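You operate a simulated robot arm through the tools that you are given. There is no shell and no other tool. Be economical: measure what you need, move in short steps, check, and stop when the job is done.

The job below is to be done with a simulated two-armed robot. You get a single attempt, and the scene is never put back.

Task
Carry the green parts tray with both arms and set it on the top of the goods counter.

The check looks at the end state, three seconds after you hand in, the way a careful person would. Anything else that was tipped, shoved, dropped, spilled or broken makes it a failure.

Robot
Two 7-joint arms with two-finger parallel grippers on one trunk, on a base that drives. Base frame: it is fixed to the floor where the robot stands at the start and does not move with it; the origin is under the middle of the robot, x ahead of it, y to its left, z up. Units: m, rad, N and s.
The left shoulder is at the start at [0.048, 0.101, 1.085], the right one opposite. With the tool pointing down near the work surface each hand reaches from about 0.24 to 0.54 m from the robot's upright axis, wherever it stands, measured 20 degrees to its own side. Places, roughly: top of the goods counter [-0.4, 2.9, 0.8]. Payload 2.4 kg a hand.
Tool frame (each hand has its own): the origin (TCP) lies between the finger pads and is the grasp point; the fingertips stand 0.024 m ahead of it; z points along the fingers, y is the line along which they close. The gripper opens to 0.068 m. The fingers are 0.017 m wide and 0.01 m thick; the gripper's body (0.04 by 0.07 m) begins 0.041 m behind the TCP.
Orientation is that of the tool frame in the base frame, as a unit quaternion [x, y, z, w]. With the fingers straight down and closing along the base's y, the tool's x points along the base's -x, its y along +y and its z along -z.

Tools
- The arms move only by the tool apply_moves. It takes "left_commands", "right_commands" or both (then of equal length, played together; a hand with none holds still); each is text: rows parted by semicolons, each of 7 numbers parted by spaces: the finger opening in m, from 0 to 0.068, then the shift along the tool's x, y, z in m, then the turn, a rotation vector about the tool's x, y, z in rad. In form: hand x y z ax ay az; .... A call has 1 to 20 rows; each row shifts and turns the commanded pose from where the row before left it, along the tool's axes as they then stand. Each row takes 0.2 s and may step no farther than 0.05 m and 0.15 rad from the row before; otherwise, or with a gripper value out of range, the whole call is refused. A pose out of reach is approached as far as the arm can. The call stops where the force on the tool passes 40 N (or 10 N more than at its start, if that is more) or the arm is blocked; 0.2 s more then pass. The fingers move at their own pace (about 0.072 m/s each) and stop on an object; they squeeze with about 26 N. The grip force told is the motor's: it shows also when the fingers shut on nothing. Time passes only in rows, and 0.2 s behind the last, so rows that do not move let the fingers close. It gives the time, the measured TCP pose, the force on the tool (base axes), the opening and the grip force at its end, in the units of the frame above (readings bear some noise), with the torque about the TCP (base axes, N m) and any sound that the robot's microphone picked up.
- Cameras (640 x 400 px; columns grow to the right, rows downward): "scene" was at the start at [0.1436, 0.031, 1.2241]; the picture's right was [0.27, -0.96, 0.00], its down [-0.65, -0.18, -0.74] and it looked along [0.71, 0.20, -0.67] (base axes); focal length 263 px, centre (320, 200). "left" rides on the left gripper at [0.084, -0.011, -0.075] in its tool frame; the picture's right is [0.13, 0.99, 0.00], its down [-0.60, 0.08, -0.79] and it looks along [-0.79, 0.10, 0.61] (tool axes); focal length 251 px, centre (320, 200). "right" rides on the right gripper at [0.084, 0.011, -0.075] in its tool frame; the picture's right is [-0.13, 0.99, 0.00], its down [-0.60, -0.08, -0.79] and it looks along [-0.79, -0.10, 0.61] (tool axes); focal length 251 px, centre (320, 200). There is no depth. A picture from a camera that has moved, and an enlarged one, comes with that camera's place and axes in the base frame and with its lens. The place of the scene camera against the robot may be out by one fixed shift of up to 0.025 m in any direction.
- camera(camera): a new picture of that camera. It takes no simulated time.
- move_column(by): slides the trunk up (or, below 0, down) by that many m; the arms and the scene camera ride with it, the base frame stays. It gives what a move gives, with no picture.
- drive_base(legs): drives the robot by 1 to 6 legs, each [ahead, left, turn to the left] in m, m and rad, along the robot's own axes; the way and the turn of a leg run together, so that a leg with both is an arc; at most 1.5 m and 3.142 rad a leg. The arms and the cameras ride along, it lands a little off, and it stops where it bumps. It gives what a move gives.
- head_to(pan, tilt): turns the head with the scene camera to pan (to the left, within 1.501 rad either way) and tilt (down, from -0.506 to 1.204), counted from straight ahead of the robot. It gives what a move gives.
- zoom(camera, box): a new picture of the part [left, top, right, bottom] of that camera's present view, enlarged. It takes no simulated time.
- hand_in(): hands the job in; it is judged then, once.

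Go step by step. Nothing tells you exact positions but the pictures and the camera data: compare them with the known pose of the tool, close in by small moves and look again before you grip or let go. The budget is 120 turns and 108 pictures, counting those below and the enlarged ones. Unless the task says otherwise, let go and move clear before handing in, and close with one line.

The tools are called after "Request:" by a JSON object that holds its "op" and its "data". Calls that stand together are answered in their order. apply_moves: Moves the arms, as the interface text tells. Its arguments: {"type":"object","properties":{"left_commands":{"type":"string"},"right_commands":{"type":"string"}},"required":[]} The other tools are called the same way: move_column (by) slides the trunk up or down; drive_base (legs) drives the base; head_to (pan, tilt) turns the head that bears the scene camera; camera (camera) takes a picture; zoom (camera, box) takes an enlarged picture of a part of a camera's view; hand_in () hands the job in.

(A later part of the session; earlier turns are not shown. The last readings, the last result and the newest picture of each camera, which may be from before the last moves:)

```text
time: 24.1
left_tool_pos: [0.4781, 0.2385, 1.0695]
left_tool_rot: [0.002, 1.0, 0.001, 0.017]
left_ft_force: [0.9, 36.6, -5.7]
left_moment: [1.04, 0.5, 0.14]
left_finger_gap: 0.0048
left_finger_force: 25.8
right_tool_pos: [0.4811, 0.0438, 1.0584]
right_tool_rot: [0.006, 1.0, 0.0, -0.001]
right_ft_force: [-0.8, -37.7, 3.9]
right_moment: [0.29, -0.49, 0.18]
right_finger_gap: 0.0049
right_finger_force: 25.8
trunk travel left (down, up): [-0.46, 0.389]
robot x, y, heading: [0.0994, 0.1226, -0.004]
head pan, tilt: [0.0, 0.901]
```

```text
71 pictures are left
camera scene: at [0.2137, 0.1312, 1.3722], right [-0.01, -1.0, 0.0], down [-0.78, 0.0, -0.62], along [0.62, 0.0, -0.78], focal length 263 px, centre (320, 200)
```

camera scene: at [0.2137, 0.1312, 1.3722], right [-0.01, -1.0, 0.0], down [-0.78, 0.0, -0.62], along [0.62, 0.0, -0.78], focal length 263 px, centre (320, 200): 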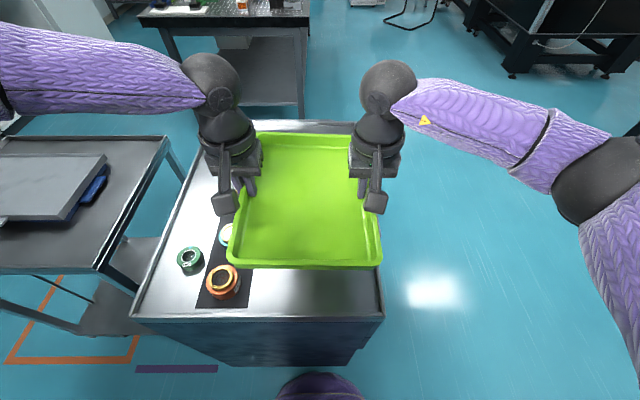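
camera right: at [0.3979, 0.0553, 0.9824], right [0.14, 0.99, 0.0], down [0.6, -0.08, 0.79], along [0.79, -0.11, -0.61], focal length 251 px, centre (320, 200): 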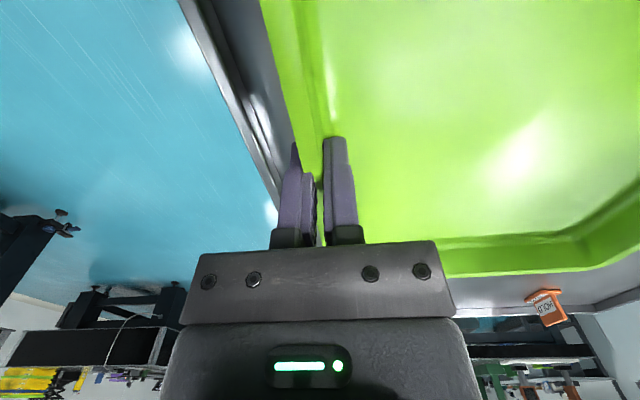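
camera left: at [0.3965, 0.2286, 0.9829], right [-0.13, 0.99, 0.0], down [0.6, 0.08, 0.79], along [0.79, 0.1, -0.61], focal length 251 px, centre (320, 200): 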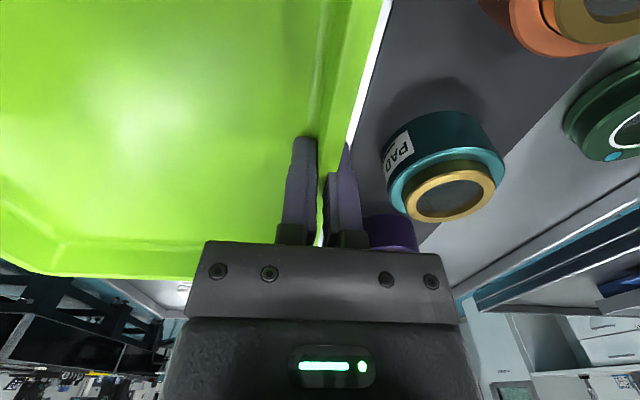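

The left hand ended about 1 cm higher and the hands are squeezing again at about 37 N. I'll let it settle for a moment and read again.

Request:
{"op": "apply_moves", "data": {"left_commands": "0 0 0 0 0 0 0;0 0 0 0 0 0 0", "right_commands": "0 0 -0.002 0 0 0 0;0 0 0 0 0 0 0"}}

Request:
{"op": "camera", "data": {"camera": "left"}}

Request:
{"op": "camera", "data": {"camera": "right"}}

```text
time: 24.6
left_tool_pos: [0.4772, 0.2388, 1.07]
left_tool_rot: [0.003, 1.0, 0.0, 0.018]
left_ft_force: [1.3, 27.8, -4.9]
left_moment: [0.96, -0.05, 0.1]
left_finger_gap: 0.0044
left_finger_force: 26.2
right_tool_pos: [0.4812, 0.0443, 1.0594]
right_tool_rot: [0.004, 1.0, 0.001, 0.0]
right_ft_force: [-1.1, -28.1, 3.1]
right_moment: [0.35, 0.05, 0.13]
right_finger_gap: 0.0047
right_finger_force: 25.7
trunk travel left (down, up): [-0.46, 0.389]
robot x, y, heading: [0.1019, 0.1246, -0.011]
head pan, tilt: [0.0, 0.901]
```

```text
70 pictures are left
camera left: at [0.3912, 0.2288, 1.1432], right [-0.12, 0.99, -0.01], down [0.58, 0.08, 0.81], along [0.81, 0.1, -0.58], focal length 251 px, centre (320, 200)
```

left: 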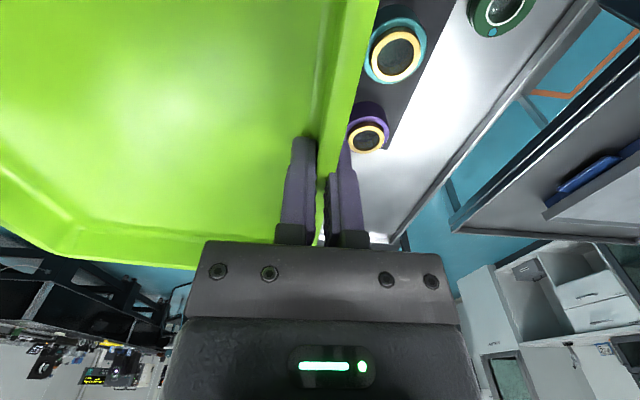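

```text
69 pictures are left
camera right: at [0.3977, 0.0559, 1.1326], right [0.14, 0.99, 0.0], down [0.6, -0.08, 0.79], along [0.79, -0.11, -0.61], focal length 251 px, centre (320, 200)
```

right: 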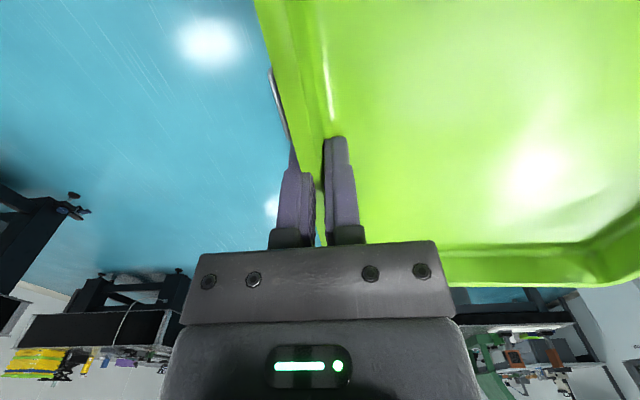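

The left arm is near its forward limit: the hand is pitched about 0.036 rad and 1 cm high. I'll level it and bring both hands 4 cm closer to the robot, together.

Request:
{"op": "apply_moves", "data": {"left_commands": "0 0.010 0 0.003 0 0.012 0;0 0.010 0 0.003 0 0.012 0;0 0.010 0 0.004 0 0.012 0;0 0.010 0 0 0 0 0;0 0 0 0 0 0 0", "right_commands": "0 0.010 -0.001 0 0 0 0;0 0.010 -0.001 0 0 0 0;0 0.012 0 0 0 0 0;0 0.012 0 0 0 0 0;0 0 0 0 0 0 0"}}

Request:
{"op": "camera", "data": {"camera": "scene"}}

```text
time: 25.9
left_tool_pos: [0.437, 0.2395, 1.0594]
left_tool_rot: [0.003, 1.0, -0.002, 0.0]
left_ft_force: [-2.9, -2.3, -1.7]
left_moment: [0.21, 0.25, -0.32]
left_finger_gap: 0.0037
left_finger_force: 25.9
right_tool_pos: [0.4367, 0.0412, 1.0585]
right_tool_rot: [0.002, 1.0, 0.003, 0.001]
right_ft_force: [2.8, 2.1, 0.0]
right_moment: [0.04, -0.2, -0.28]
right_finger_gap: 0.0036
right_finger_force: 25.9
trunk travel left (down, up): [-0.46, 0.389]
robot x, y, heading: [0.0983, 0.1234, -0.006]
head pan, tilt: [0.0, 0.901]
```

```text
68 pictures are left
camera scene: at [0.2136, 0.1312, 1.3723], right [-0.01, -1.0, 0.0], down [-0.78, 0.0, -0.62], along [0.62, 0.0, -0.78], focal length 263 px, centre (320, 200)
```

scene: 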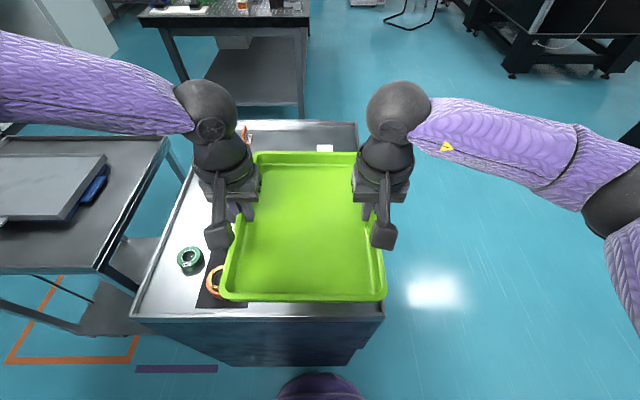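

The tray is level with almost no internal force. I'll back away from the cart and look left to check the route.

Request:
{"op": "drive_base", "data": {"legs": [[-0.25, 0, 0]]}}

Request:
{"op": "head_to", "data": {"pan": 1.5, "tilt": 0.6}}

Request:
{"op": "camera", "data": {"camera": "scene"}}

```text
time: 27.7
left_tool_pos: [0.1896, 0.2402, 1.0613]
left_tool_rot: [0.003, 1.0, -0.002, 0.0]
left_ft_force: [-3.4, -34.4, -1.8]
left_moment: [-0.07, -0.15, -0.29]
left_finger_gap: 0.0042
left_finger_force: 25.4
right_tool_pos: [0.1894, 0.0443, 1.0577]
right_tool_rot: [0.003, 1.0, 0.002, 0.001]
right_ft_force: [3.2, 34.2, 0.7]
right_moment: [0.33, 0.15, -0.28]
right_finger_gap: 0.0039
right_finger_force: 25.6
trunk travel left (down, up): [-0.46, 0.389]
robot x, y, heading: [-0.1455, 0.1253, -0.007]
head pan, tilt: [0.0, 0.901]
```

```text
time: 29.3
left_tool_pos: [0.1886, 0.2402, 1.0592]
left_tool_rot: [0.002, 1.0, -0.002, 0.0]
left_ft_force: [-3.6, -6.7, -1.2]
left_moment: [0.16, 0.3, -0.31]
left_finger_gap: 0.0035
left_finger_force: 25.9
right_tool_pos: [0.1898, 0.0445, 1.0577]
right_tool_rot: [0.002, 1.0, 0.002, 0.001]
right_ft_force: [2.9, 6.3, -0.1]
right_moment: [0.04, -0.33, -0.33]
right_finger_gap: 0.0037
right_finger_force: 25.9
trunk travel left (down, up): [-0.46, 0.389]
robot x, y, heading: [-0.15, 0.1213, 0.0]
head pan, tilt: [1.499, 0.6]
```

```text
67 pictures are left
camera scene: at [-0.1019, 0.2209, 1.3971], right [1.0, -0.08, 0.0], down [-0.04, -0.56, -0.82], along [0.06, 0.82, -0.57], focal length 263 px, centre (320, 200)
```

scene: 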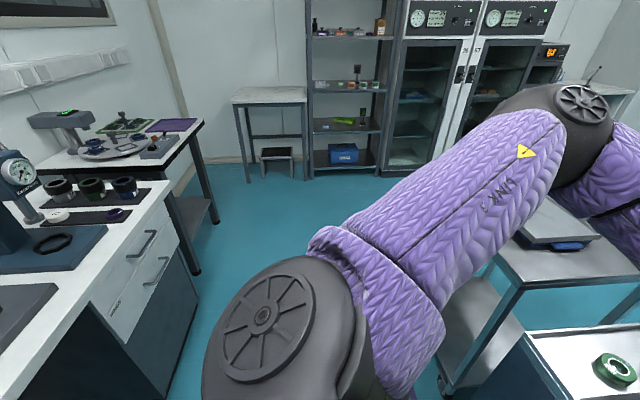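

The route is clear: counter x −0.68…−0.06 with its front edge at y ≈ 2.6, the shelf just right of it, and a bench left of x ≈ −0.75. I'll turn left 90° on the spot.

Request:
{"op": "drive_base", "data": {"legs": [[0, 0, 0.8], [0, 0, 0.775]]}}

Request:
{"op": "head_to", "data": {"pan": 0.0, "tilt": 0.6}}

Request:
{"op": "camera", "data": {"camera": "scene"}}

```text
time: 33.9
left_tool_pos: [-0.2752, 0.457, 1.0605]
left_tool_rot: [0.718, -0.697, 0.001, -0.002]
left_ft_force: [11.5, -2.6, -1.7]
left_moment: [-0.06, 0.09, -0.31]
left_finger_gap: 0.0037
left_finger_force: 25.7
right_tool_pos: [-0.0792, 0.4644, 1.0581]
right_tool_rot: [0.718, -0.696, -0.001, 0.002]
right_ft_force: [-11.4, 3.4, -0.3]
right_moment: [0.04, 0.05, -0.36]
right_finger_gap: 0.0037
right_finger_force: 25.4
trunk travel left (down, up): [-0.46, 0.389]
robot x, y, heading: [-0.1478, 0.1219, 1.599]
head pan, tilt: [1.499, 0.6]
```

```text
time: 35.5
left_tool_pos: [-0.2755, 0.4575, 1.0613]
left_tool_rot: [0.718, -0.696, 0.002, -0.001]
left_ft_force: [2.2, -3.1, -1.8]
left_moment: [-0.3, 0.2, -0.28]
left_finger_gap: 0.0034
left_finger_force: 26.2
right_tool_pos: [-0.0799, 0.465, 1.0571]
right_tool_rot: [0.717, -0.697, -0.003, 0.001]
right_ft_force: [-2.7, 3.2, 0.6]
right_moment: [0.26, -0.01, -0.31]
right_finger_gap: 0.0036
right_finger_force: 26.2
trunk travel left (down, up): [-0.46, 0.389]
robot x, y, heading: [-0.1461, 0.1254, 1.601]
head pan, tilt: [0.0, 0.6]
```

```text
66 pictures are left
camera scene: at [-0.1365, 0.2456, 1.3971], right [1.0, 0.03, 0.0], down [0.02, -0.56, -0.82], along [-0.03, 0.82, -0.57], focal length 263 px, centre (320, 200)
```

scene: 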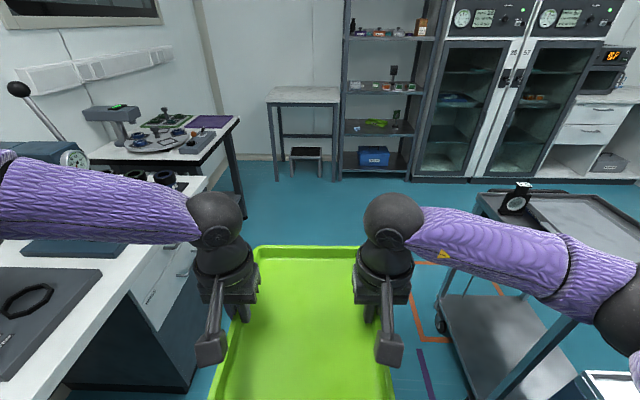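

The arms clear the carts. A lever press sits on the left cabinet at x ≈ −0.85, so I'll shift slightly right, correct the heading and drive ahead about 1.5 m.

Request:
{"op": "drive_base", "data": {"legs": [[0, -0.08, -0.03], [1.5, 0, 0]]}}

Request:
{"op": "camera", "data": {"camera": "scene"}}

```text
time: 43.7
left_tool_pos: [-0.2326, 1.9816, 1.0606]
left_tool_rot: [0.722, -0.692, 0.001, -0.001]
left_ft_force: [4.2, -3.6, -2.4]
left_moment: [-0.02, 0.19, -0.32]
left_finger_gap: 0.0039
left_finger_force: 25.9
right_tool_pos: [-0.0369, 1.9915, 1.0582]
right_tool_rot: [0.722, -0.692, -0.002, 0.002]
right_ft_force: [-4.7, 2.8, 0.7]
right_moment: [0.02, 0.01, -0.31]
right_finger_gap: 0.0036
right_finger_force: 25.6
trunk travel left (down, up): [-0.46, 0.389]
robot x, y, heading: [-0.1022, 1.649, 1.613]
head pan, tilt: [0.0, 0.6]
```

```text
65 pictures are left
camera scene: at [-0.0906, 1.771, 1.3971], right [1.0, 0.04, 0.0], down [0.02, -0.56, -0.82], along [-0.04, 0.82, -0.57], focal length 263 px, centre (320, 200)
```

scene: 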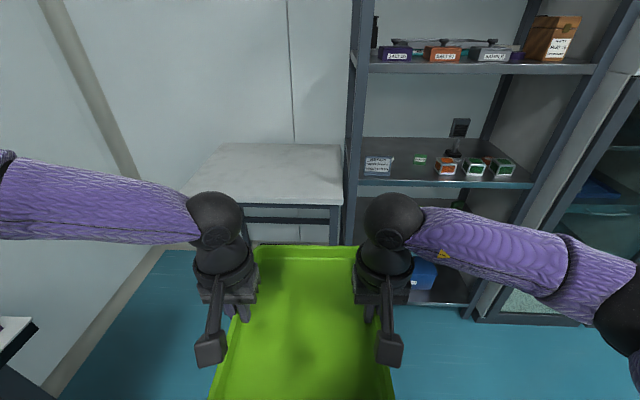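

The counter spans x −0.71…−0.05 and y 2.60…3.15, with a stool underneath near the front and the shelf to its right. I'll straighten up, go forward to y ≈ 2.0, then strafe left to x ≈ −0.48.

Request:
{"op": "drive_base", "data": {"legs": [[0, 0, -0.045], [0.33, 0, 0], [0, 0.37, 0]]}}

Request:
{"op": "camera", "data": {"camera": "scene"}}

```text
time: 48.2
left_tool_pos: [-0.5822, 2.3204, 1.059]
left_tool_rot: [-0.706, 0.708, -0.002, 0.001]
left_ft_force: [2.3, -2.9, -1.3]
left_moment: [0.02, 0.18, -0.26]
left_finger_gap: 0.0037
left_finger_force: 25.5
right_tool_pos: [-0.3862, 2.3209, 1.0581]
right_tool_rot: [-0.706, 0.708, 0.003, -0.001]
right_ft_force: [-1.7, 3.7, 0.2]
right_moment: [-0.03, -0.04, -0.29]
right_finger_gap: 0.0036
right_finger_force: 26.4
trunk travel left (down, up): [-0.46, 0.389]
robot x, y, heading: [-0.4633, 1.9833, 1.568]
head pan, tilt: [0.0, 0.6]
```

```text
64 pictures are left
camera scene: at [-0.4514, 2.1048, 1.3971], right [1.0, 0.0, 0.0], down [0.0, -0.57, -0.82], along [0.0, 0.82, -0.57], focal length 263 px, centre (320, 200)
```

scene: 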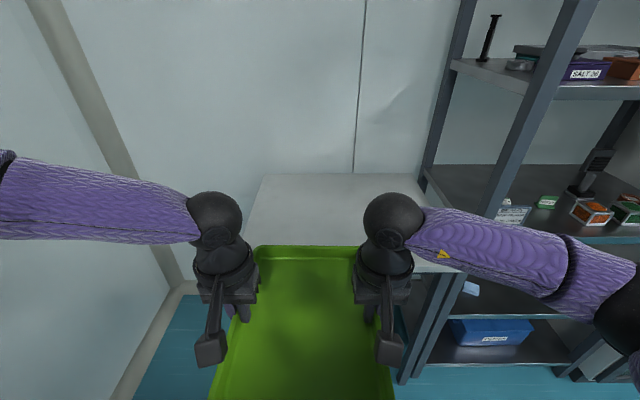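

The shelf's left face is near x ≈ −0.07 and my right elbow would pass close to it. I'll go ahead a bit, then shift 9 cm further left.

Request:
{"op": "drive_base", "data": {"legs": [[0.2, 0, 0], [0, 0.09, 0]]}}

Request:
{"op": "apply_moves", "data": {"left_commands": "0 -0.01 0 0 0 0 0;0 -0.01 -0.01 0 0 0 0;0 -0.01 -0.01 0 0 0 0;0 -0.01 -0.01 0 0 0 0;0 -0.01 -0.01 0 0 0 0;0 0 0 0 0 0 0", "right_commands": "0 -0.01 0 0 0 0 0;0 -0.01 -0.01 0 0 0 0;0 -0.01 -0.01 0 0 0 0;0 -0.01 -0.01 0 0 0 0;0 -0.01 -0.01 0 0 0 0;0 0 0 0 0 0 0"}}

Request:
{"op": "camera", "data": {"camera": "scene"}}

```text
time: 50.5
left_tool_pos: [-0.6715, 2.5205, 1.0599]
left_tool_rot: [-0.705, 0.709, -0.002, 0.001]
left_ft_force: [0.7, -2.5, -1.7]
left_moment: [-0.12, 0.17, -0.26]
left_finger_gap: 0.0037
left_finger_force: 25.9
right_tool_pos: [-0.4765, 2.5204, 1.0586]
right_tool_rot: [-0.706, 0.708, 0.003, -0.001]
right_ft_force: [-0.6, 3.0, 0.0]
right_moment: [0.15, -0.05, -0.3]
right_finger_gap: 0.0037
right_finger_force: 25.8
trunk travel left (down, up): [-0.46, 0.389]
robot x, y, heading: [-0.5555, 2.1837, 1.568]
head pan, tilt: [0.0, 0.6]
```

```text
time: 51.3
left_tool_pos: [-0.6581, 2.5415, 1.0676]
left_tool_rot: [-0.705, 0.709, -0.003, 0.007]
left_ft_force: [3.1, 3.8, -5.5]
left_moment: [-0.05, 0.52, 0.46]
left_finger_gap: 0.0045
left_finger_force: 25.9
left hand out of reach, approached as far as the arm can: row 3, 4
right_tool_pos: [-0.4615, 2.5502, 1.0601]
right_tool_rot: [0.711, -0.703, -0.008, 0.006]
right_ft_force: [-2.3, -3.7, 3.4]
right_moment: [0.05, 0.38, 0.36]
right_finger_gap: 0.0038
right_finger_force: 25.8
trunk travel left (down, up): [-0.46, 0.389]
robot x, y, heading: [-0.5517, 2.1845, 1.568]
head pan, tilt: [0.0, 0.6]
stopped in row 4 (left hand): the force on the tool passed its limit at 50 N (the readings are from after the stop); the commanded pose is now the measured one
```

```text
63 pictures are left
camera scene: at [-0.54, 2.3044, 1.3971], right [1.0, 0.0, 0.0], down [0.0, -0.57, -0.82], along [0.0, 0.82, -0.57], focal length 263 px, centre (320, 200)
```

scene: 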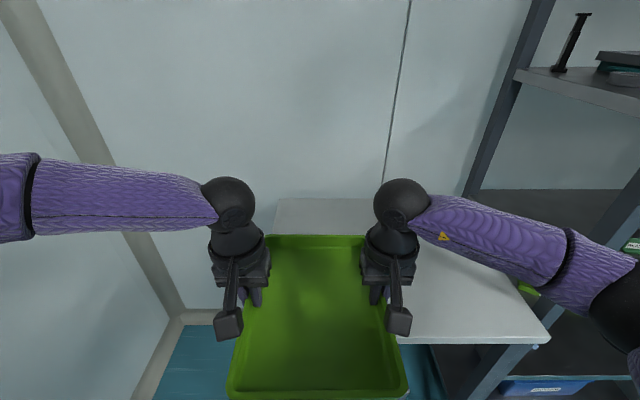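

The left arm's inward reach is the limit, so I'll position with the base instead. First I'll re-level the hands, then tilt the head down to see the stool and base clearance.

Request:
{"op": "apply_moves", "data": {"left_commands": "0 0.004 0 0.004 0 0.006 0;0 0.004 0 0.003 0 0.006 0;0 0 0 0 0 0 0", "right_commands": "0 0.008 0 0 0 0 0;0 0.008 0 0.001 0 0 0;0 0 0 0 0 0 0"}}

Request:
{"op": "head_to", "data": {"pan": 0.5, "tilt": 1.15}}

Request:
{"op": "camera", "data": {"camera": "scene"}}

Request:
{"op": "camera", "data": {"camera": "right"}}

Request:
{"op": "camera", "data": {"camera": "left"}}

```text
time: 52.1
left_tool_pos: [-0.6577, 2.5329, 1.0595]
left_tool_rot: [-0.705, 0.709, -0.008, 0.003]
left_ft_force: [-1.2, -0.8, -0.4]
left_moment: [0.37, 0.39, -0.05]
left_finger_gap: 0.0036
left_finger_force: 26.2
right_tool_pos: [-0.4627, 2.5341, 1.0581]
right_tool_rot: [0.709, -0.705, -0.008, 0.005]
right_ft_force: [1.4, 1.2, -1.3]
right_moment: [-0.33, -0.51, -0.31]
right_finger_gap: 0.0039
right_finger_force: 25.8
trunk travel left (down, up): [-0.46, 0.389]
robot x, y, heading: [-0.5535, 2.1873, 1.569]
head pan, tilt: [0.0, 0.6]
```

```text
time: 53.1
left_tool_pos: [-0.6561, 2.5333, 1.0593]
left_tool_rot: [-0.706, 0.708, -0.008, 0.002]
left_ft_force: [-5.2, -1.5, -0.4]
left_moment: [-0.23, 0.45, -0.1]
left_finger_gap: 0.0037
left_finger_force: 25.8
right_tool_pos: [-0.462, 2.5339, 1.0588]
right_tool_rot: [0.71, -0.704, -0.008, 0.005]
right_ft_force: [5.4, 1.7, -1.0]
right_moment: [0.25, -0.53, -0.27]
right_finger_gap: 0.004
right_finger_force: 25.9
trunk travel left (down, up): [-0.46, 0.389]
robot x, y, heading: [-0.5554, 2.1849, 1.568]
head pan, tilt: [0.499, 1.15]
```

```text
62 pictures are left
camera scene: at [-0.5686, 2.2685, 1.3554], right [0.88, 0.48, 0.0], down [0.43, -0.8, -0.41], along [-0.19, 0.36, -0.91], focal length 263 px, centre (320, 200)
```

scene: 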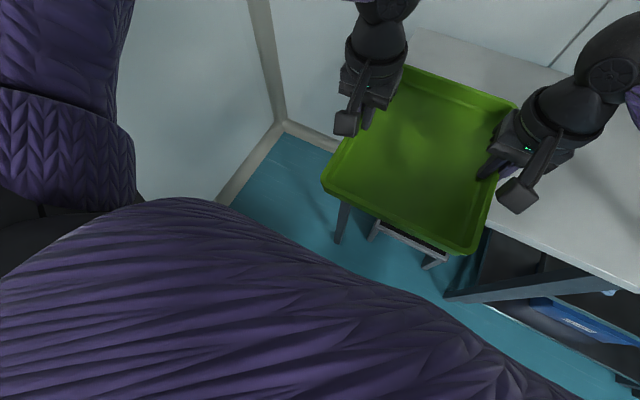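

```text
61 pictures are left
camera right: at [-0.4703, 2.4511, 1.1328], right [-0.99, 0.12, 0.02], down [0.09, 0.6, 0.79], along [0.09, 0.79, -0.61], focal length 251 px, centre (320, 200)
```

right: 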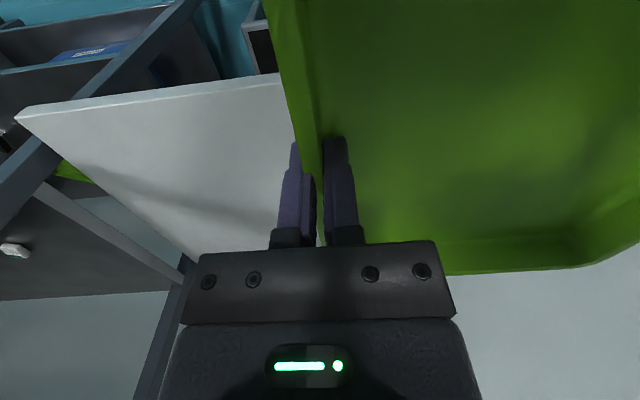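

```text
60 pictures are left
camera left: at [-0.6479, 2.4497, 1.1368], right [-0.99, -0.12, -0.01], down [-0.09, 0.61, 0.79], along [-0.09, 0.78, -0.62], focal length 251 px, centre (320, 200)
```

left: 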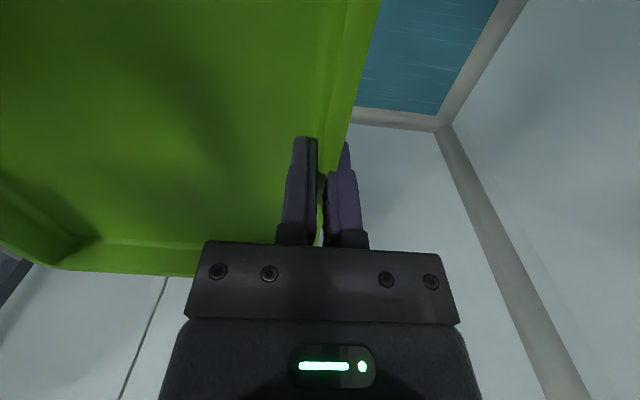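

The counter's front legs are at y ≈ 2.646 and the stool is behind them. To gain forward reach, I'll shift the tray 4 cm to the robot's left, where the left arm reaches further, and then extend forward.

Request:
{"op": "apply_moves", "data": {"left_commands": "0 0 0.008 0 0 0 0;0 0 0.008 0 0 0 0;0 0 0.008 0 0 0 0;0 0 0.008 0 0 0 0;0 0 0.008 0 0 0 0;0 0 0 0 0 0 0", "right_commands": "0 0 0.008 0 0 0 0;0 0 0.008 0 0 0 0;0 0 0.008 0 0 0 0;0 0 0.008 0 0 0 0;0 0 0.008 0 0 0 0;0 0 0 0 0 0 0"}}

Request:
{"op": "apply_moves", "data": {"left_commands": "0 -0.008 0 0 0 0 0;0 -0.008 0 0 0 0 0;0 -0.008 0 0 0 0 0;0 -0.008 0 0 0 0 0;0 0 0 0 0 0 0", "right_commands": "0 -0.008 0 0 0 0 0;0 -0.008 0 0 0 0 0;0 -0.008 0 0 0 0 0;0 -0.008 0 0 0 0 0;0 0 0 0 0 0 0"}}

```text
time: 54.5
left_tool_pos: [-0.697, 2.5326, 1.0579]
left_tool_rot: [-0.705, 0.709, -0.009, 0.002]
left_ft_force: [-11.4, -2.6, 0.8]
left_moment: [0.14, 0.31, -0.19]
left_finger_gap: 0.0038
left_finger_force: 25.6
right_tool_pos: [-0.5011, 2.5337, 1.0596]
right_tool_rot: [0.71, -0.704, -0.007, 0.007]
right_ft_force: [11.1, 2.4, -2.9]
right_moment: [-0.13, -0.67, -0.33]
right_finger_gap: 0.0038
right_finger_force: 26.3
trunk travel left (down, up): [-0.46, 0.389]
robot x, y, heading: [-0.5569, 2.1859, 1.572]
head pan, tilt: [0.499, 1.15]
```

```text
time: 55.7
left_tool_pos: [-0.6968, 2.5664, 1.0595]
left_tool_rot: [-0.705, 0.709, -0.01, 0.003]
left_ft_force: [-2.4, -3.6, 0.7]
left_moment: [0.01, 0.28, -0.39]
left_finger_gap: 0.004
left_finger_force: 26.2
right_tool_pos: [-0.5006, 2.565, 1.0595]
right_tool_rot: [0.711, -0.704, -0.008, 0.006]
right_ft_force: [2.9, 3.8, -1.3]
right_moment: [-0.01, -0.56, -0.41]
right_finger_gap: 0.0041
right_finger_force: 25.9
trunk travel left (down, up): [-0.46, 0.389]
robot x, y, heading: [-0.554, 2.181, 1.569]
head pan, tilt: [0.499, 1.15]
```

Worked, with low forces. I'll extend further.

Request:
{"op": "apply_moves", "data": {"left_commands": "0 -0.008 0 0 0 0 0;0 -0.008 0 0 0 0 0;0 -0.008 0 0 0 0 0;0 0 0 0 0 0 0", "right_commands": "0 -0.008 0 0 0 0 0;0 -0.008 0 0 0 0 0;0 -0.008 0 0 0 0 0;0 0 0 0 0 0 0"}}

Request:
{"op": "apply_moves", "data": {"left_commands": "0 -0.007 0 0 0 0 0;0 -0.007 0 0 0 0 0;0 0 0 0 0 0 0", "right_commands": "0 -0.007 0 0 0 0 0;0 -0.007 0 0 0 0 0;0 0 0 0 0 0 0"}}

Request:
{"op": "head_to", "data": {"pan": -0.4, "tilt": 0.6}}

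Request:
{"op": "camera", "data": {"camera": "scene"}}

```text
time: 56.7
left_tool_pos: [-0.7024, 2.5821, 1.0641]
left_tool_rot: [-0.704, 0.71, -0.01, 0.006]
left_ft_force: [35.3, 3.8, -2.9]
left_moment: [0.06, 0.14, 0.36]
left_finger_gap: 0.0043
left_finger_force: 25.5
left hand out of reach, approached as far as the arm can: row 2, 3
right_tool_pos: [-0.5046, 2.5889, 1.0582]
right_tool_rot: [0.712, -0.703, -0.01, 0.008]
right_ft_force: [-35.1, -3.5, 1.0]
right_moment: [-0.09, -0.01, 0.07]
right_finger_gap: 0.0038
right_finger_force: 25.9
trunk travel left (down, up): [-0.46, 0.389]
robot x, y, heading: [-0.5577, 2.1815, 1.568]
head pan, tilt: [0.499, 1.15]
```

```text
time: 57.0
left_tool_pos: [-0.702, 2.5853, 1.0648]
left_tool_rot: [-0.704, 0.71, -0.01, 0.007]
left_ft_force: [4.1, 2.1, -1.9]
left_moment: [-0.21, 0.52, 0.44]
left_finger_gap: 0.0043
left_finger_force: 25.8
left hand out of reach, approached as far as the arm can: row 1
right_tool_pos: [-0.5055, 2.5924, 1.0597]
right_tool_rot: [0.713, -0.701, -0.011, 0.01]
right_ft_force: [-3.4, -3.7, 0.1]
right_moment: [0.24, -0.24, 0.21]
right_finger_gap: 0.0035
right_finger_force: 25.6
trunk travel left (down, up): [-0.46, 0.389]
robot x, y, heading: [-0.5561, 2.1821, 1.57]
head pan, tilt: [0.499, 1.15]
stopped in row 1 (left hand): the force on the tool passed its limit at 49 N (the readings are from after the stop); the commanded pose is now the measured one
```

```text
time: 58.2
left_tool_pos: [-0.7012, 2.5847, 1.0646]
left_tool_rot: [-0.704, 0.71, -0.01, 0.006]
left_ft_force: [8.2, 3.7, -2.4]
left_moment: [0.14, 0.53, 0.42]
left_finger_gap: 0.0047
left_finger_force: 25.9
right_tool_pos: [-0.505, 2.5913, 1.0586]
right_tool_rot: [0.712, -0.702, -0.011, 0.009]
right_ft_force: [-8.2, -3.3, -0.1]
right_moment: [-0.15, -0.14, 0.21]
right_finger_gap: 0.0037
right_finger_force: 25.5
trunk travel left (down, up): [-0.46, 0.389]
robot x, y, heading: [-0.554, 2.1808, 1.569]
head pan, tilt: [-0.4, 0.6]
```

```text
59 pictures are left
camera scene: at [-0.5057, 2.2974, 1.397], right [0.92, -0.39, 0.0], down [-0.22, -0.52, -0.82], along [0.32, 0.76, -0.57], focal length 263 px, centre (320, 200)
```

scene: 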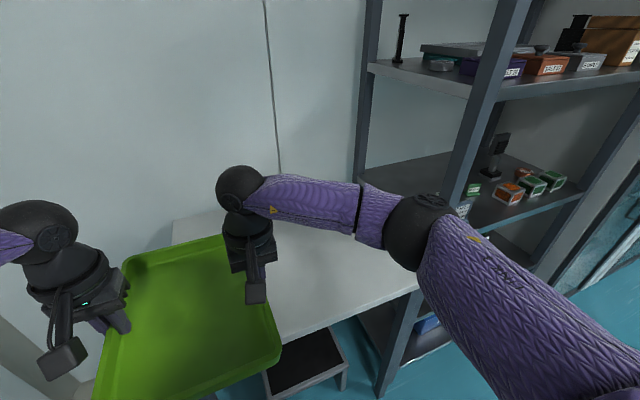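

The right elbow clears the shelf well. I'll re-level the hands, lower both by 6 cm with the arms to see whether the lower posture frees reach, and check the readings.

Request:
{"op": "apply_moves", "data": {"left_commands": "0 0.005 0 0.004 0 0.006 0;0 0.003 0 0.002 0 0.004 0;0 0 0 0 0 0 0;0 0 0 0.01 0 0 0;0 0 0 0.01 0 0 0;0 0 0 0.01 0 0 0;0 0 0 0.01 0 0 0;0 0 0 0.01 0 0 0;0 0 0 0.01 0 0 0;0 0 0 0 0 0 0", "right_commands": "0 0.007 0 0 0 0.004 0;0 0.007 0 0 0 0.004 0;0 0 0 0 0 0 0;0 0 0 0.01 0 0 0;0 0 0 0.01 0 0 0;0 0 0 0.01 0 0 0;0 0 0 0.01 0 0 0;0 0 0 0.01 0 0 0;0 0 0 0.01 0 0 0;0 0 0 0 0 0 0"}}

```text
time: 59.8
left_tool_pos: [-0.7051, 2.5674, 1.0328]
left_tool_rot: [-0.704, 0.71, -0.015, 0.007]
left_ft_force: [3.4, 4.0, -2.5]
left_moment: [-0.27, 0.58, 0.45]
left_finger_gap: 0.005
left_finger_force: 25.7
left hand out of reach, approached as far as the arm can: row 5, 6, 7
right_tool_pos: [-0.5093, 2.5761, 1.0256]
right_tool_rot: [0.715, -0.699, -0.009, 0.015]
right_ft_force: [-4.3, -4.6, 0.5]
right_moment: [0.26, -0.3, 0.28]
right_finger_gap: 0.0036
right_finger_force: 26.2
trunk travel left (down, up): [-0.46, 0.389]
robot x, y, heading: [-0.5539, 2.1824, 1.572]
head pan, tilt: [-0.4, 0.6]
stopped in row 7 (left hand): the force on the tool passed its limit at 42 N (the readings are from after the stop); the commanded pose is now the measured one
```

Lower is worse, so I'll go back up. I'll raise both hands about 5 cm and re-level them.

Request:
{"op": "apply_moves", "data": {"left_commands": "0 0.002 0.001 0 0 0.006 0;0 0 0.001 0 0 0.006 0;0 0 0 -0.007 0 0 0;0 0 0 -0.01 0 0 0;0 0 0 -0.01 0 0 0;0 0 0 -0.01 0 0 0;0 0 0 -0.01 0 0 0;0 0 0 0 0 0 0", "right_commands": "0 0.006 0.001 -0.003 0 0 0;0 0.004 0.001 -0.004 0 0 0;0 0 0 -0.007 0 0 0;0 0 0 -0.01 0 0 0;0 0 0 -0.01 0 0 0;0 0 0 -0.01 0 0 0;0 0 0 -0.01 0 0 0;0 0 0 0 0 0 0"}}

Request:
{"op": "camera", "data": {"camera": "left"}}

Request:
{"op": "camera", "data": {"camera": "right"}}

```text
time: 61.4
left_tool_pos: [-0.7065, 2.5673, 1.0784]
left_tool_rot: [-0.702, 0.712, -0.019, 0.005]
left_ft_force: [4.1, -3.0, 0.8]
left_moment: [0.1, 0.36, -0.12]
left_finger_gap: 0.0037
left_finger_force: 25.9
right_tool_pos: [-0.5102, 2.5663, 1.0816]
right_tool_rot: [0.714, -0.7, -0.012, 0.015]
right_ft_force: [-5.4, 2.6, -1.5]
right_moment: [-0.09, -0.59, -0.45]
right_finger_gap: 0.005
right_finger_force: 25.8
trunk travel left (down, up): [-0.46, 0.389]
robot x, y, heading: [-0.5545, 2.1835, 1.568]
head pan, tilt: [-0.4, 0.6]
stopped in row 8 (left hand): the force on the tool passed its limit at 41 N (the readings are from after the stop); the commanded pose is now the measured one
```

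```text
58 pictures are left
camera left: at [-0.6997, 2.4854, 1.157], right [-0.99, -0.12, -0.03], down [-0.1, 0.62, 0.78], along [-0.07, 0.77, -0.63], focal length 251 px, centre (320, 200)
```

left: 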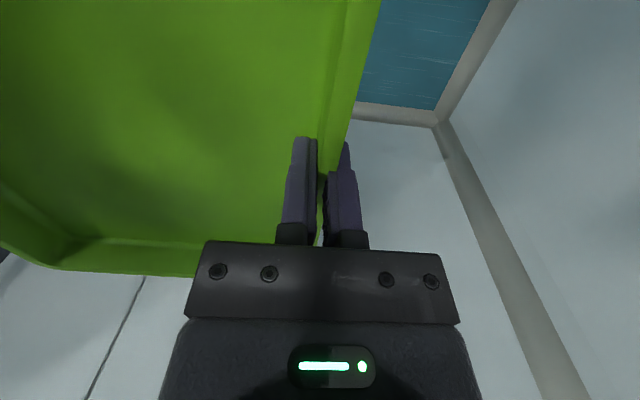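

```text
57 pictures are left
camera right: at [-0.5168, 2.484, 1.1564], right [-0.99, 0.11, 0.04], down [0.1, 0.61, 0.79], along [0.06, 0.78, -0.62], focal length 251 px, centre (320, 200)
```

right: 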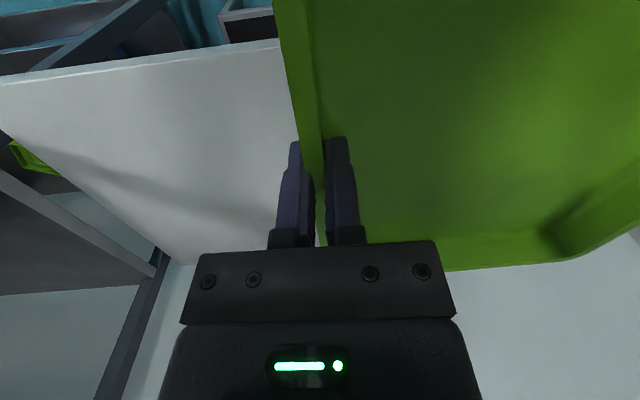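

The grip is sound. I'll undo the small opposing roll of the hands, then drive right 6 cm and ahead to bring the tray over the counter.

Request:
{"op": "apply_moves", "data": {"left_commands": "0 0 0 0.001 -0.012 0 0;0 0 0 0.001 -0.012 0 0;0 0 0 0 0 0 0", "right_commands": "0 0 0 0.002 0.014 0 0;0 0 0 0.003 0.014 0 0;0 0 0 0 0 0 0"}}

Request:
{"op": "drive_base", "data": {"legs": [[0, -0.058, 0], [0.13, 0, 0]]}}

Request:
{"op": "camera", "data": {"camera": "scene"}}

```text
time: 62.2
left_tool_pos: [-0.7074, 2.5669, 1.0766]
left_tool_rot: [-0.702, 0.712, -0.011, -0.004]
left_ft_force: [11.2, -2.5, 1.8]
left_moment: [0.25, -0.12, -0.1]
left_finger_gap: 0.0038
left_finger_force: 25.6
right_tool_pos: [-0.5122, 2.5666, 1.0762]
right_tool_rot: [0.715, -0.699, -0.003, 0.006]
right_ft_force: [-12.5, 2.9, -3.4]
right_moment: [-0.23, -0.32, -0.47]
right_finger_gap: 0.0046
right_finger_force: 25.9
trunk travel left (down, up): [-0.46, 0.389]
robot x, y, heading: [-0.5545, 2.1868, 1.568]
head pan, tilt: [-0.4, 0.6]
```

```text
time: 64.1
left_tool_pos: [-0.6493, 2.6957, 1.075]
left_tool_rot: [-0.703, 0.711, -0.012, -0.004]
left_ft_force: [25.0, -2.7, 2.1]
left_moment: [-0.05, -0.2, -0.11]
left_finger_gap: 0.0038
left_finger_force: 26.9
right_tool_pos: [-0.4527, 2.6931, 1.0761]
right_tool_rot: [0.717, -0.697, -0.003, 0.006]
right_ft_force: [-24.9, 3.2, -3.1]
right_moment: [0.09, -0.23, -0.44]
right_finger_gap: 0.0044
right_finger_force: 26.3
trunk travel left (down, up): [-0.46, 0.389]
robot x, y, heading: [-0.4945, 2.3088, 1.565]
head pan, tilt: [-0.4, 0.6]
```

```text
56 pictures are left
camera scene: at [-0.4467, 2.4255, 1.397], right [0.92, -0.39, 0.0], down [-0.22, -0.52, -0.82], along [0.32, 0.76, -0.57], focal length 263 px, centre (320, 200)
```

scene: 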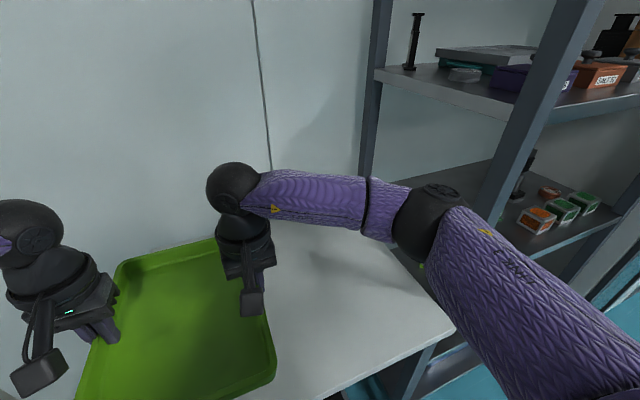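

The elbow has about 10 cm to the shelf post. I'll drive the last 8.5 cm.

Request:
{"op": "drive_base", "data": {"legs": [[0.088, 0, 0]]}}

Request:
{"op": "camera", "data": {"camera": "scene"}}

Request:
{"op": "camera", "data": {"camera": "left"}}

Request:
{"op": "camera", "data": {"camera": "right"}}

```text
time: 65.2
left_tool_pos: [-0.6498, 2.7817, 1.0749]
left_tool_rot: [-0.703, 0.711, -0.012, -0.005]
left_ft_force: [4.3, -2.4, 2.0]
left_moment: [-0.13, -0.02, -0.09]
left_finger_gap: 0.0036
left_finger_force: 26.3
right_tool_pos: [-0.4531, 2.7814, 1.0764]
right_tool_rot: [0.717, -0.697, -0.002, 0.007]
right_ft_force: [-3.9, 2.4, -2.9]
right_moment: [0.05, -0.45, -0.46]
right_finger_gap: 0.0041
right_finger_force: 26.1
trunk travel left (down, up): [-0.46, 0.389]
robot x, y, heading: [-0.4946, 2.397, 1.569]
head pan, tilt: [-0.4, 0.6]
```

```text
55 pictures are left
camera scene: at [-0.4467, 2.5129, 1.397], right [0.92, -0.39, 0.0], down [-0.22, -0.52, -0.82], along [0.32, 0.76, -0.57], focal length 263 px, centre (320, 200)
```

scene: 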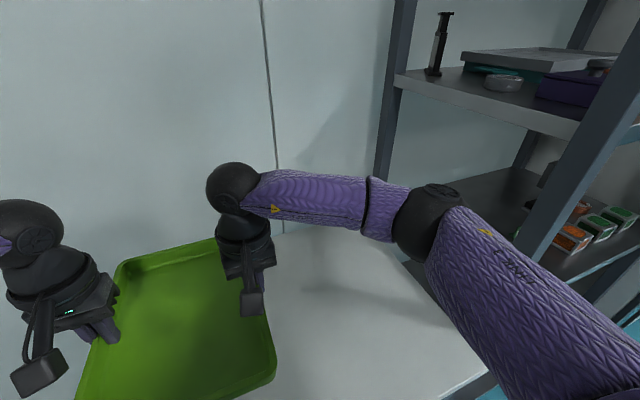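

```text
54 pictures are left
camera left: at [-0.6398, 2.6999, 1.1537], right [-0.99, -0.12, -0.01], down [-0.08, 0.62, 0.78], along [-0.09, 0.77, -0.63], focal length 251 px, centre (320, 200)
```

left: 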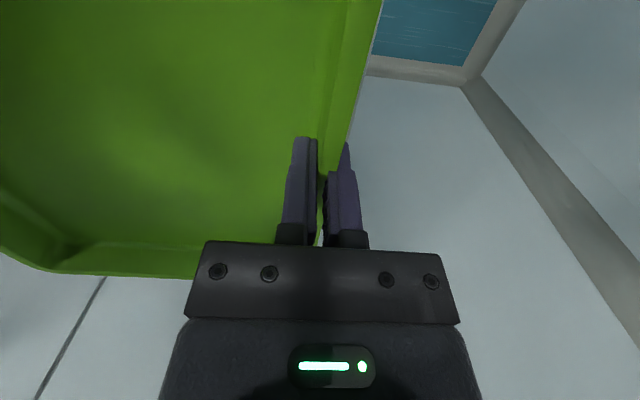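

```text
53 pictures are left
camera right: at [-0.4611, 2.6991, 1.1515], right [-0.99, 0.1, 0.01], down [0.07, 0.61, 0.79], along [0.07, 0.79, -0.61], focal length 251 px, centre (320, 200)
```

right: 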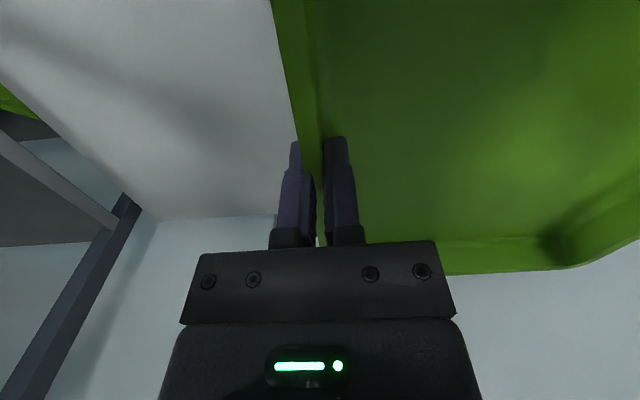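

The tray is fully over the counter, from x −0.655 to −0.45 with about 6 cm to the left edge, and the near edge is at y ≈ 2.65. I'll lower the trunk in stages.

Request:
{"op": "move_column", "data": {"by": -0.1}}

Request:
{"op": "camera", "data": {"camera": "scene"}}

```text
time: 66.5
left_tool_pos: [-0.65, 2.7797, 0.9755]
left_tool_rot: [-0.703, 0.711, -0.012, -0.005]
left_ft_force: [1.8, -3.1, 1.9]
left_moment: [-0.03, -0.02, -0.1]
left_finger_gap: 0.0041
left_finger_force: 25.9
right_tool_pos: [-0.453, 2.7818, 0.9776]
right_tool_rot: [0.716, -0.698, -0.002, 0.006]
right_ft_force: [-2.3, 2.2, -2.6]
right_moment: [0.01, -0.48, -0.46]
right_finger_gap: 0.0042
right_finger_force: 25.9
trunk travel left (down, up): [-0.36, 0.489]
robot x, y, heading: [-0.4965, 2.3971, 1.566]
head pan, tilt: [-0.4, 0.6]
```

```text
52 pictures are left
camera scene: at [-0.4467, 2.5249, 1.2965], right [0.92, -0.39, 0.0], down [-0.22, -0.52, -0.82], along [0.32, 0.76, -0.57], focal length 263 px, centre (320, 200)
```

scene: 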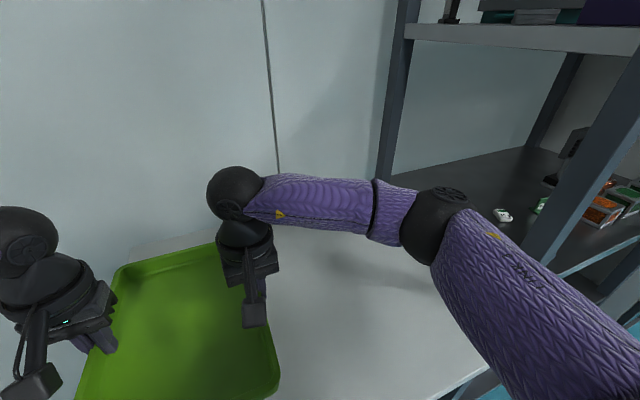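

Steady. I'll lower another 8 cm and look at the tray directly.

Request:
{"op": "move_column", "data": {"by": -0.08}}

Request:
{"op": "head_to", "data": {"pan": -0.1, "tilt": 0.85}}

Request:
{"op": "camera", "data": {"camera": "scene"}}

Request:
{"op": "camera", "data": {"camera": "right"}}

```text
time: 67.7
left_tool_pos: [-0.6484, 2.7804, 0.896]
left_tool_rot: [-0.703, 0.711, -0.013, -0.005]
left_ft_force: [2.1, -2.6, 1.7]
left_moment: [0.03, 0.0, -0.12]
left_finger_gap: 0.0039
left_finger_force: 26.0
right_tool_pos: [-0.4534, 2.7808, 0.8978]
right_tool_rot: [0.716, -0.698, -0.003, 0.006]
right_ft_force: [-1.6, 2.4, -3.7]
right_moment: [-0.02, -0.49, -0.48]
right_finger_gap: 0.0042
right_finger_force: 26.5
trunk travel left (down, up): [-0.28, 0.569]
robot x, y, heading: [-0.498, 2.3971, 1.571]
head pan, tilt: [-0.4, 0.6]
```

```text
time: 68.5
left_tool_pos: [-0.6488, 2.78, 0.8959]
left_tool_rot: [-0.703, 0.711, -0.011, -0.004]
left_ft_force: [2.2, -3.3, 1.5]
left_moment: [0.04, -0.01, -0.04]
left_finger_gap: 0.0034
left_finger_force: 25.7
right_tool_pos: [-0.453, 2.7793, 0.8968]
right_tool_rot: [0.716, -0.698, -0.002, 0.007]
right_ft_force: [-2.6, 2.8, -3.1]
right_moment: [-0.1, -0.44, -0.44]
right_finger_gap: 0.0044
right_finger_force: 25.9
trunk travel left (down, up): [-0.28, 0.569]
robot x, y, heading: [-0.4927, 2.3915, 1.573]
head pan, tilt: [-0.099, 0.85]
```

```text
51 pictures are left
camera scene: at [-0.4733, 2.5367, 1.1947], right [1.0, -0.1, 0.0], down [-0.07, -0.75, -0.66], along [0.07, 0.66, -0.75], focal length 263 px, centre (320, 200)
```

scene: 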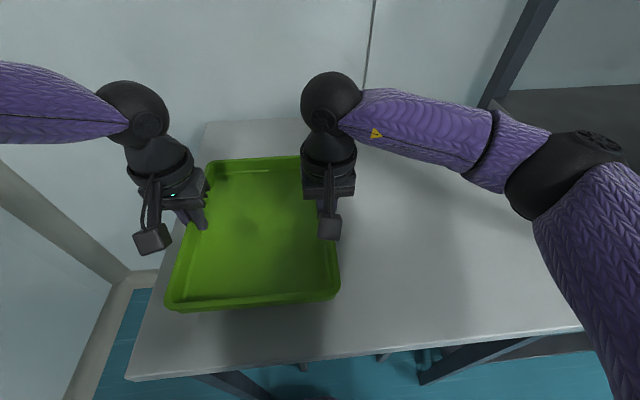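

```text
50 pictures are left
camera right: at [-0.4611, 2.698, 0.9718], right [-0.99, 0.1, 0.01], down [0.07, 0.61, 0.79], along [0.07, 0.79, -0.61], focal length 251 px, centre (320, 200)
```

right: 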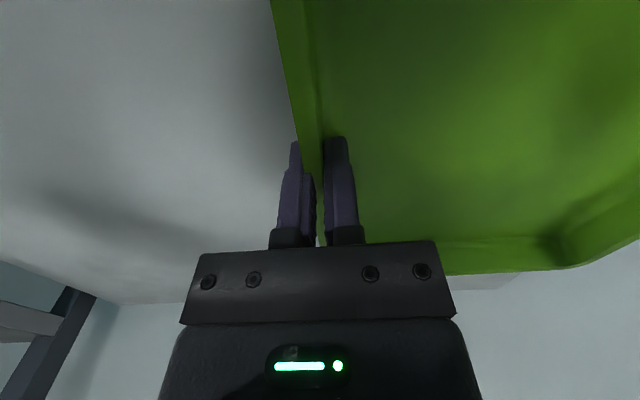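

The tray is well within the counter top. I'll keep lowering with the trunk in small steps, watching the vertical forces.

Request:
{"op": "move_column", "data": {"by": -0.03}}

Request:
{"op": "move_column", "data": {"by": -0.012}}

Request:
{"op": "camera", "data": {"camera": "scene"}}

Request:
{"op": "camera", "data": {"camera": "right"}}

```text
time: 69.2
left_tool_pos: [-0.6498, 2.7814, 0.8679]
left_tool_rot: [-0.703, 0.711, -0.01, -0.001]
left_ft_force: [-2.0, 1.3, 30.4]
left_moment: [0.67, 0.33, -0.07]
left_finger_gap: 0.0039
left_finger_force: 25.6
right_tool_pos: [-0.4529, 2.7808, 0.8687]
right_tool_rot: [0.717, -0.697, -0.005, 0.005]
right_ft_force: [-0.6, 8.2, 5.0]
right_moment: [0.85, -0.31, -0.43]
right_finger_gap: 0.0041
right_finger_force: 26.0
trunk travel left (down, up): [-0.25, 0.599]
robot x, y, heading: [-0.4935, 2.3982, 1.573]
head pan, tilt: [-0.099, 0.85]
```

```text
time: 69.5
left_tool_pos: [-0.649, 2.7801, 0.8674]
left_tool_rot: [-0.704, 0.71, -0.01, -0.001]
left_ft_force: [-0.6, -3.4, 13.4]
left_moment: [-0.32, 0.32, -0.02]
left_finger_gap: 0.0037
left_finger_force: 25.8
right_tool_pos: [-0.4527, 2.7803, 0.8686]
right_tool_rot: [0.716, -0.698, -0.005, 0.005]
right_ft_force: [1.1, -0.8, 6.7]
right_moment: [-0.3, -0.34, -0.42]
right_finger_gap: 0.0042
right_finger_force: 25.7
trunk travel left (down, up): [-0.25, 0.6]
robot x, y, heading: [-0.4927, 2.3976, 1.573]
head pan, tilt: [-0.099, 0.85]
stopped: the force on the tool passed its limit at 54 N (the readings are from after the stop); the commanded pose is now the measured one
```

```text
49 pictures are left
camera scene: at [-0.4731, 2.542, 1.1638], right [1.0, -0.1, 0.0], down [-0.07, -0.75, -0.66], along [0.06, 0.66, -0.75], focal length 263 px, centre (320, 200)
```

scene: 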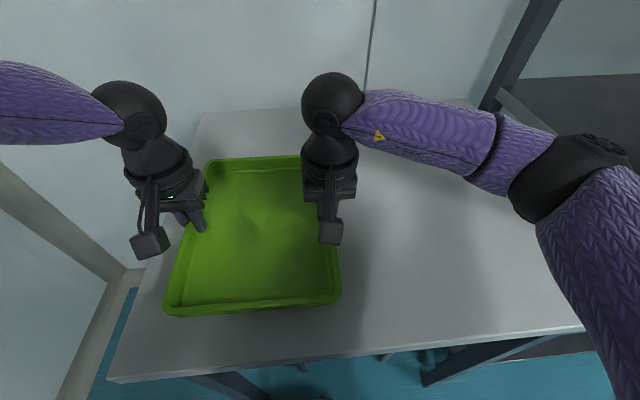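

```text
48 pictures are left
camera right: at [-0.4609, 2.6973, 0.9427], right [-0.99, 0.11, 0.01], down [0.08, 0.61, 0.79], along [0.08, 0.79, -0.61], focal length 251 px, centre (320, 200)
```

right: 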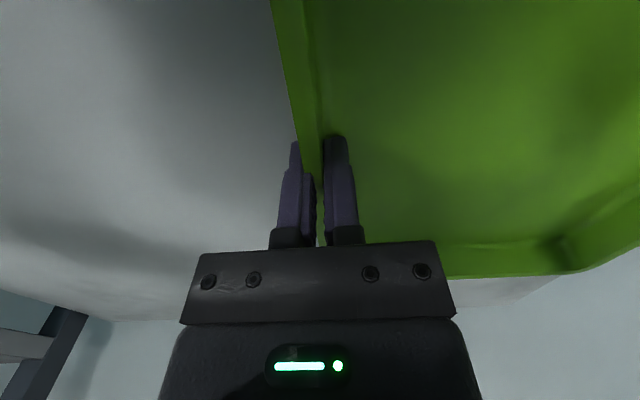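

Both hands show upward force at TCP z ≈ 0.868, so the tray is on the counter. I'll zoom in to confirm before letting go.

Request:
{"op": "zoom", "data": {"camera": "scene", "box": [100, 130, 400, 330]}}

Request:
{"op": "camera", "data": {"camera": "left"}}

```text
2.00 times, centred on (250, 230) of scene
camera zoom: at [-0.4731, 2.542, 1.1638], right [1.0, -0.1, 0.0], down [-0.07, -0.75, -0.66], along [0.06, 0.66, -0.75], focal length 526 px, centre (460, 140)
```

zoom: 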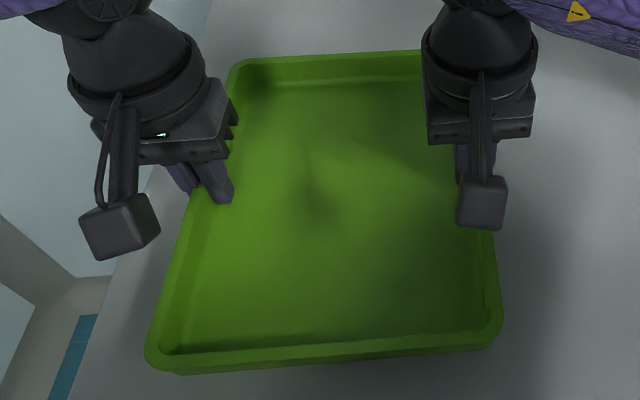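

```text
46 pictures are left
camera left: at [-0.6394, 2.6985, 0.9455], right [-0.99, -0.12, -0.01], down [-0.08, 0.62, 0.78], along [-0.09, 0.78, -0.62], focal length 251 px, centre (320, 200)
```

left: 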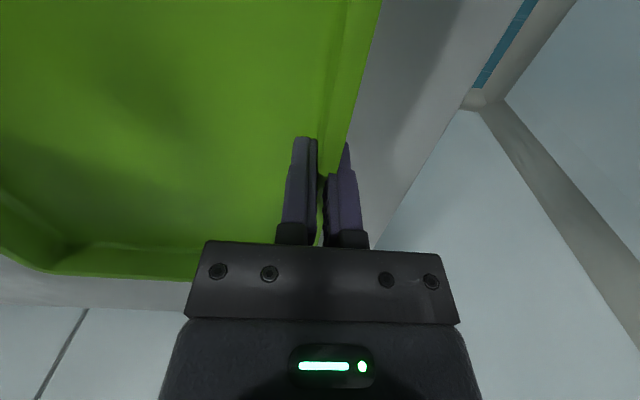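

Everything agrees with the tray resting on the top (z ≈ 0.83). I'll open both grippers together.

Request:
{"op": "apply_moves", "data": {"left_commands": "0.01 0 0 0 0 0 0;0.02 0 0 0 0 0 0;0.034 0 0 0 0 0 0;0.034 0 0 0 0 0 0", "right_commands": "0.01 0 0 0 0 0 0;0.02 0 0 0 0 0 0;0.034 0 0 0 0 0 0;0.034 0 0 0 0 0 0"}}

Request:
{"op": "camera", "data": {"camera": "left"}}

Request:
{"op": "camera", "data": {"camera": "right"}}

Request:
{"op": "camera", "data": {"camera": "scene"}}

```text
time: 70.5
left_tool_pos: [-0.6507, 2.7819, 0.868]
left_tool_rot: [-0.703, 0.711, -0.009, -0.001]
left_ft_force: [-5.2, 1.4, 17.8]
left_moment: [0.16, -0.27, 0.1]
left_finger_gap: 0.0301
left_finger_force: 0.0
right_tool_pos: [-0.4531, 2.7808, 0.8675]
right_tool_rot: [0.716, -0.698, -0.005, 0.005]
right_ft_force: [-0.8, 0.7, -0.7]
right_moment: [-0.03, -0.03, -0.03]
right_finger_gap: 0.0341
right_finger_force: 0.1
trunk travel left (down, up): [-0.25, 0.6]
robot x, y, heading: [-0.4956, 2.3971, 1.57]
head pan, tilt: [-0.099, 0.85]
```

```text
45 pictures are left
camera left: at [-0.6399, 2.6991, 0.9452], right [-0.99, -0.12, -0.01], down [-0.08, 0.62, 0.78], along [-0.09, 0.78, -0.62], focal length 251 px, centre (320, 200)
```

left: 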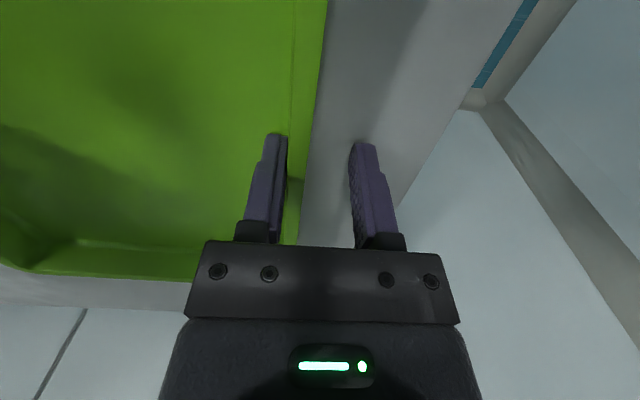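

```text
44 pictures are left
camera right: at [-0.4613, 2.6978, 0.9425], right [-0.99, 0.1, 0.01], down [0.07, 0.61, 0.79], along [0.07, 0.79, -0.61], focal length 251 px, centre (320, 200)
```

right: 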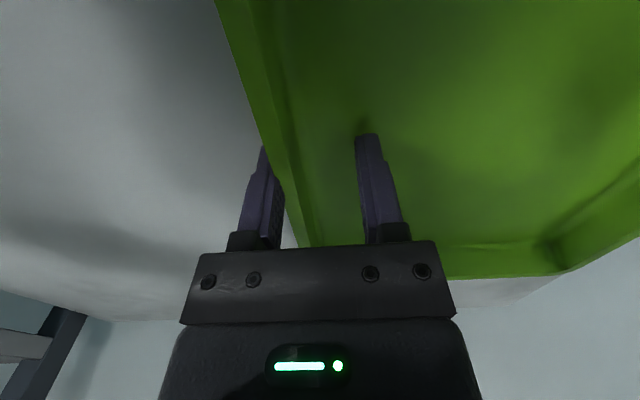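

```text
43 pictures are left
camera scene: at [-0.4736, 2.5427, 1.1639], right [1.0, -0.1, 0.0], down [-0.07, -0.75, -0.66], along [0.07, 0.66, -0.75], focal length 263 px, centre (320, 200)
```

scene: 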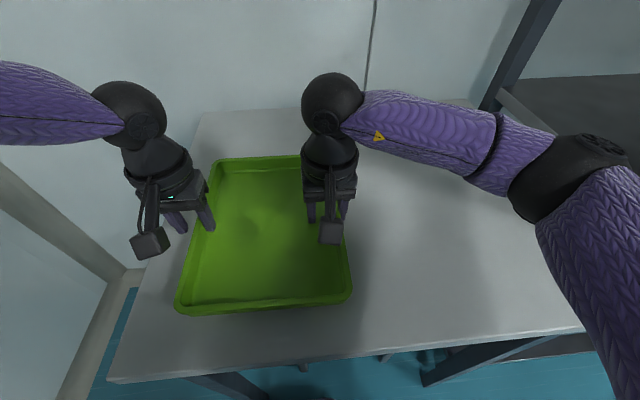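

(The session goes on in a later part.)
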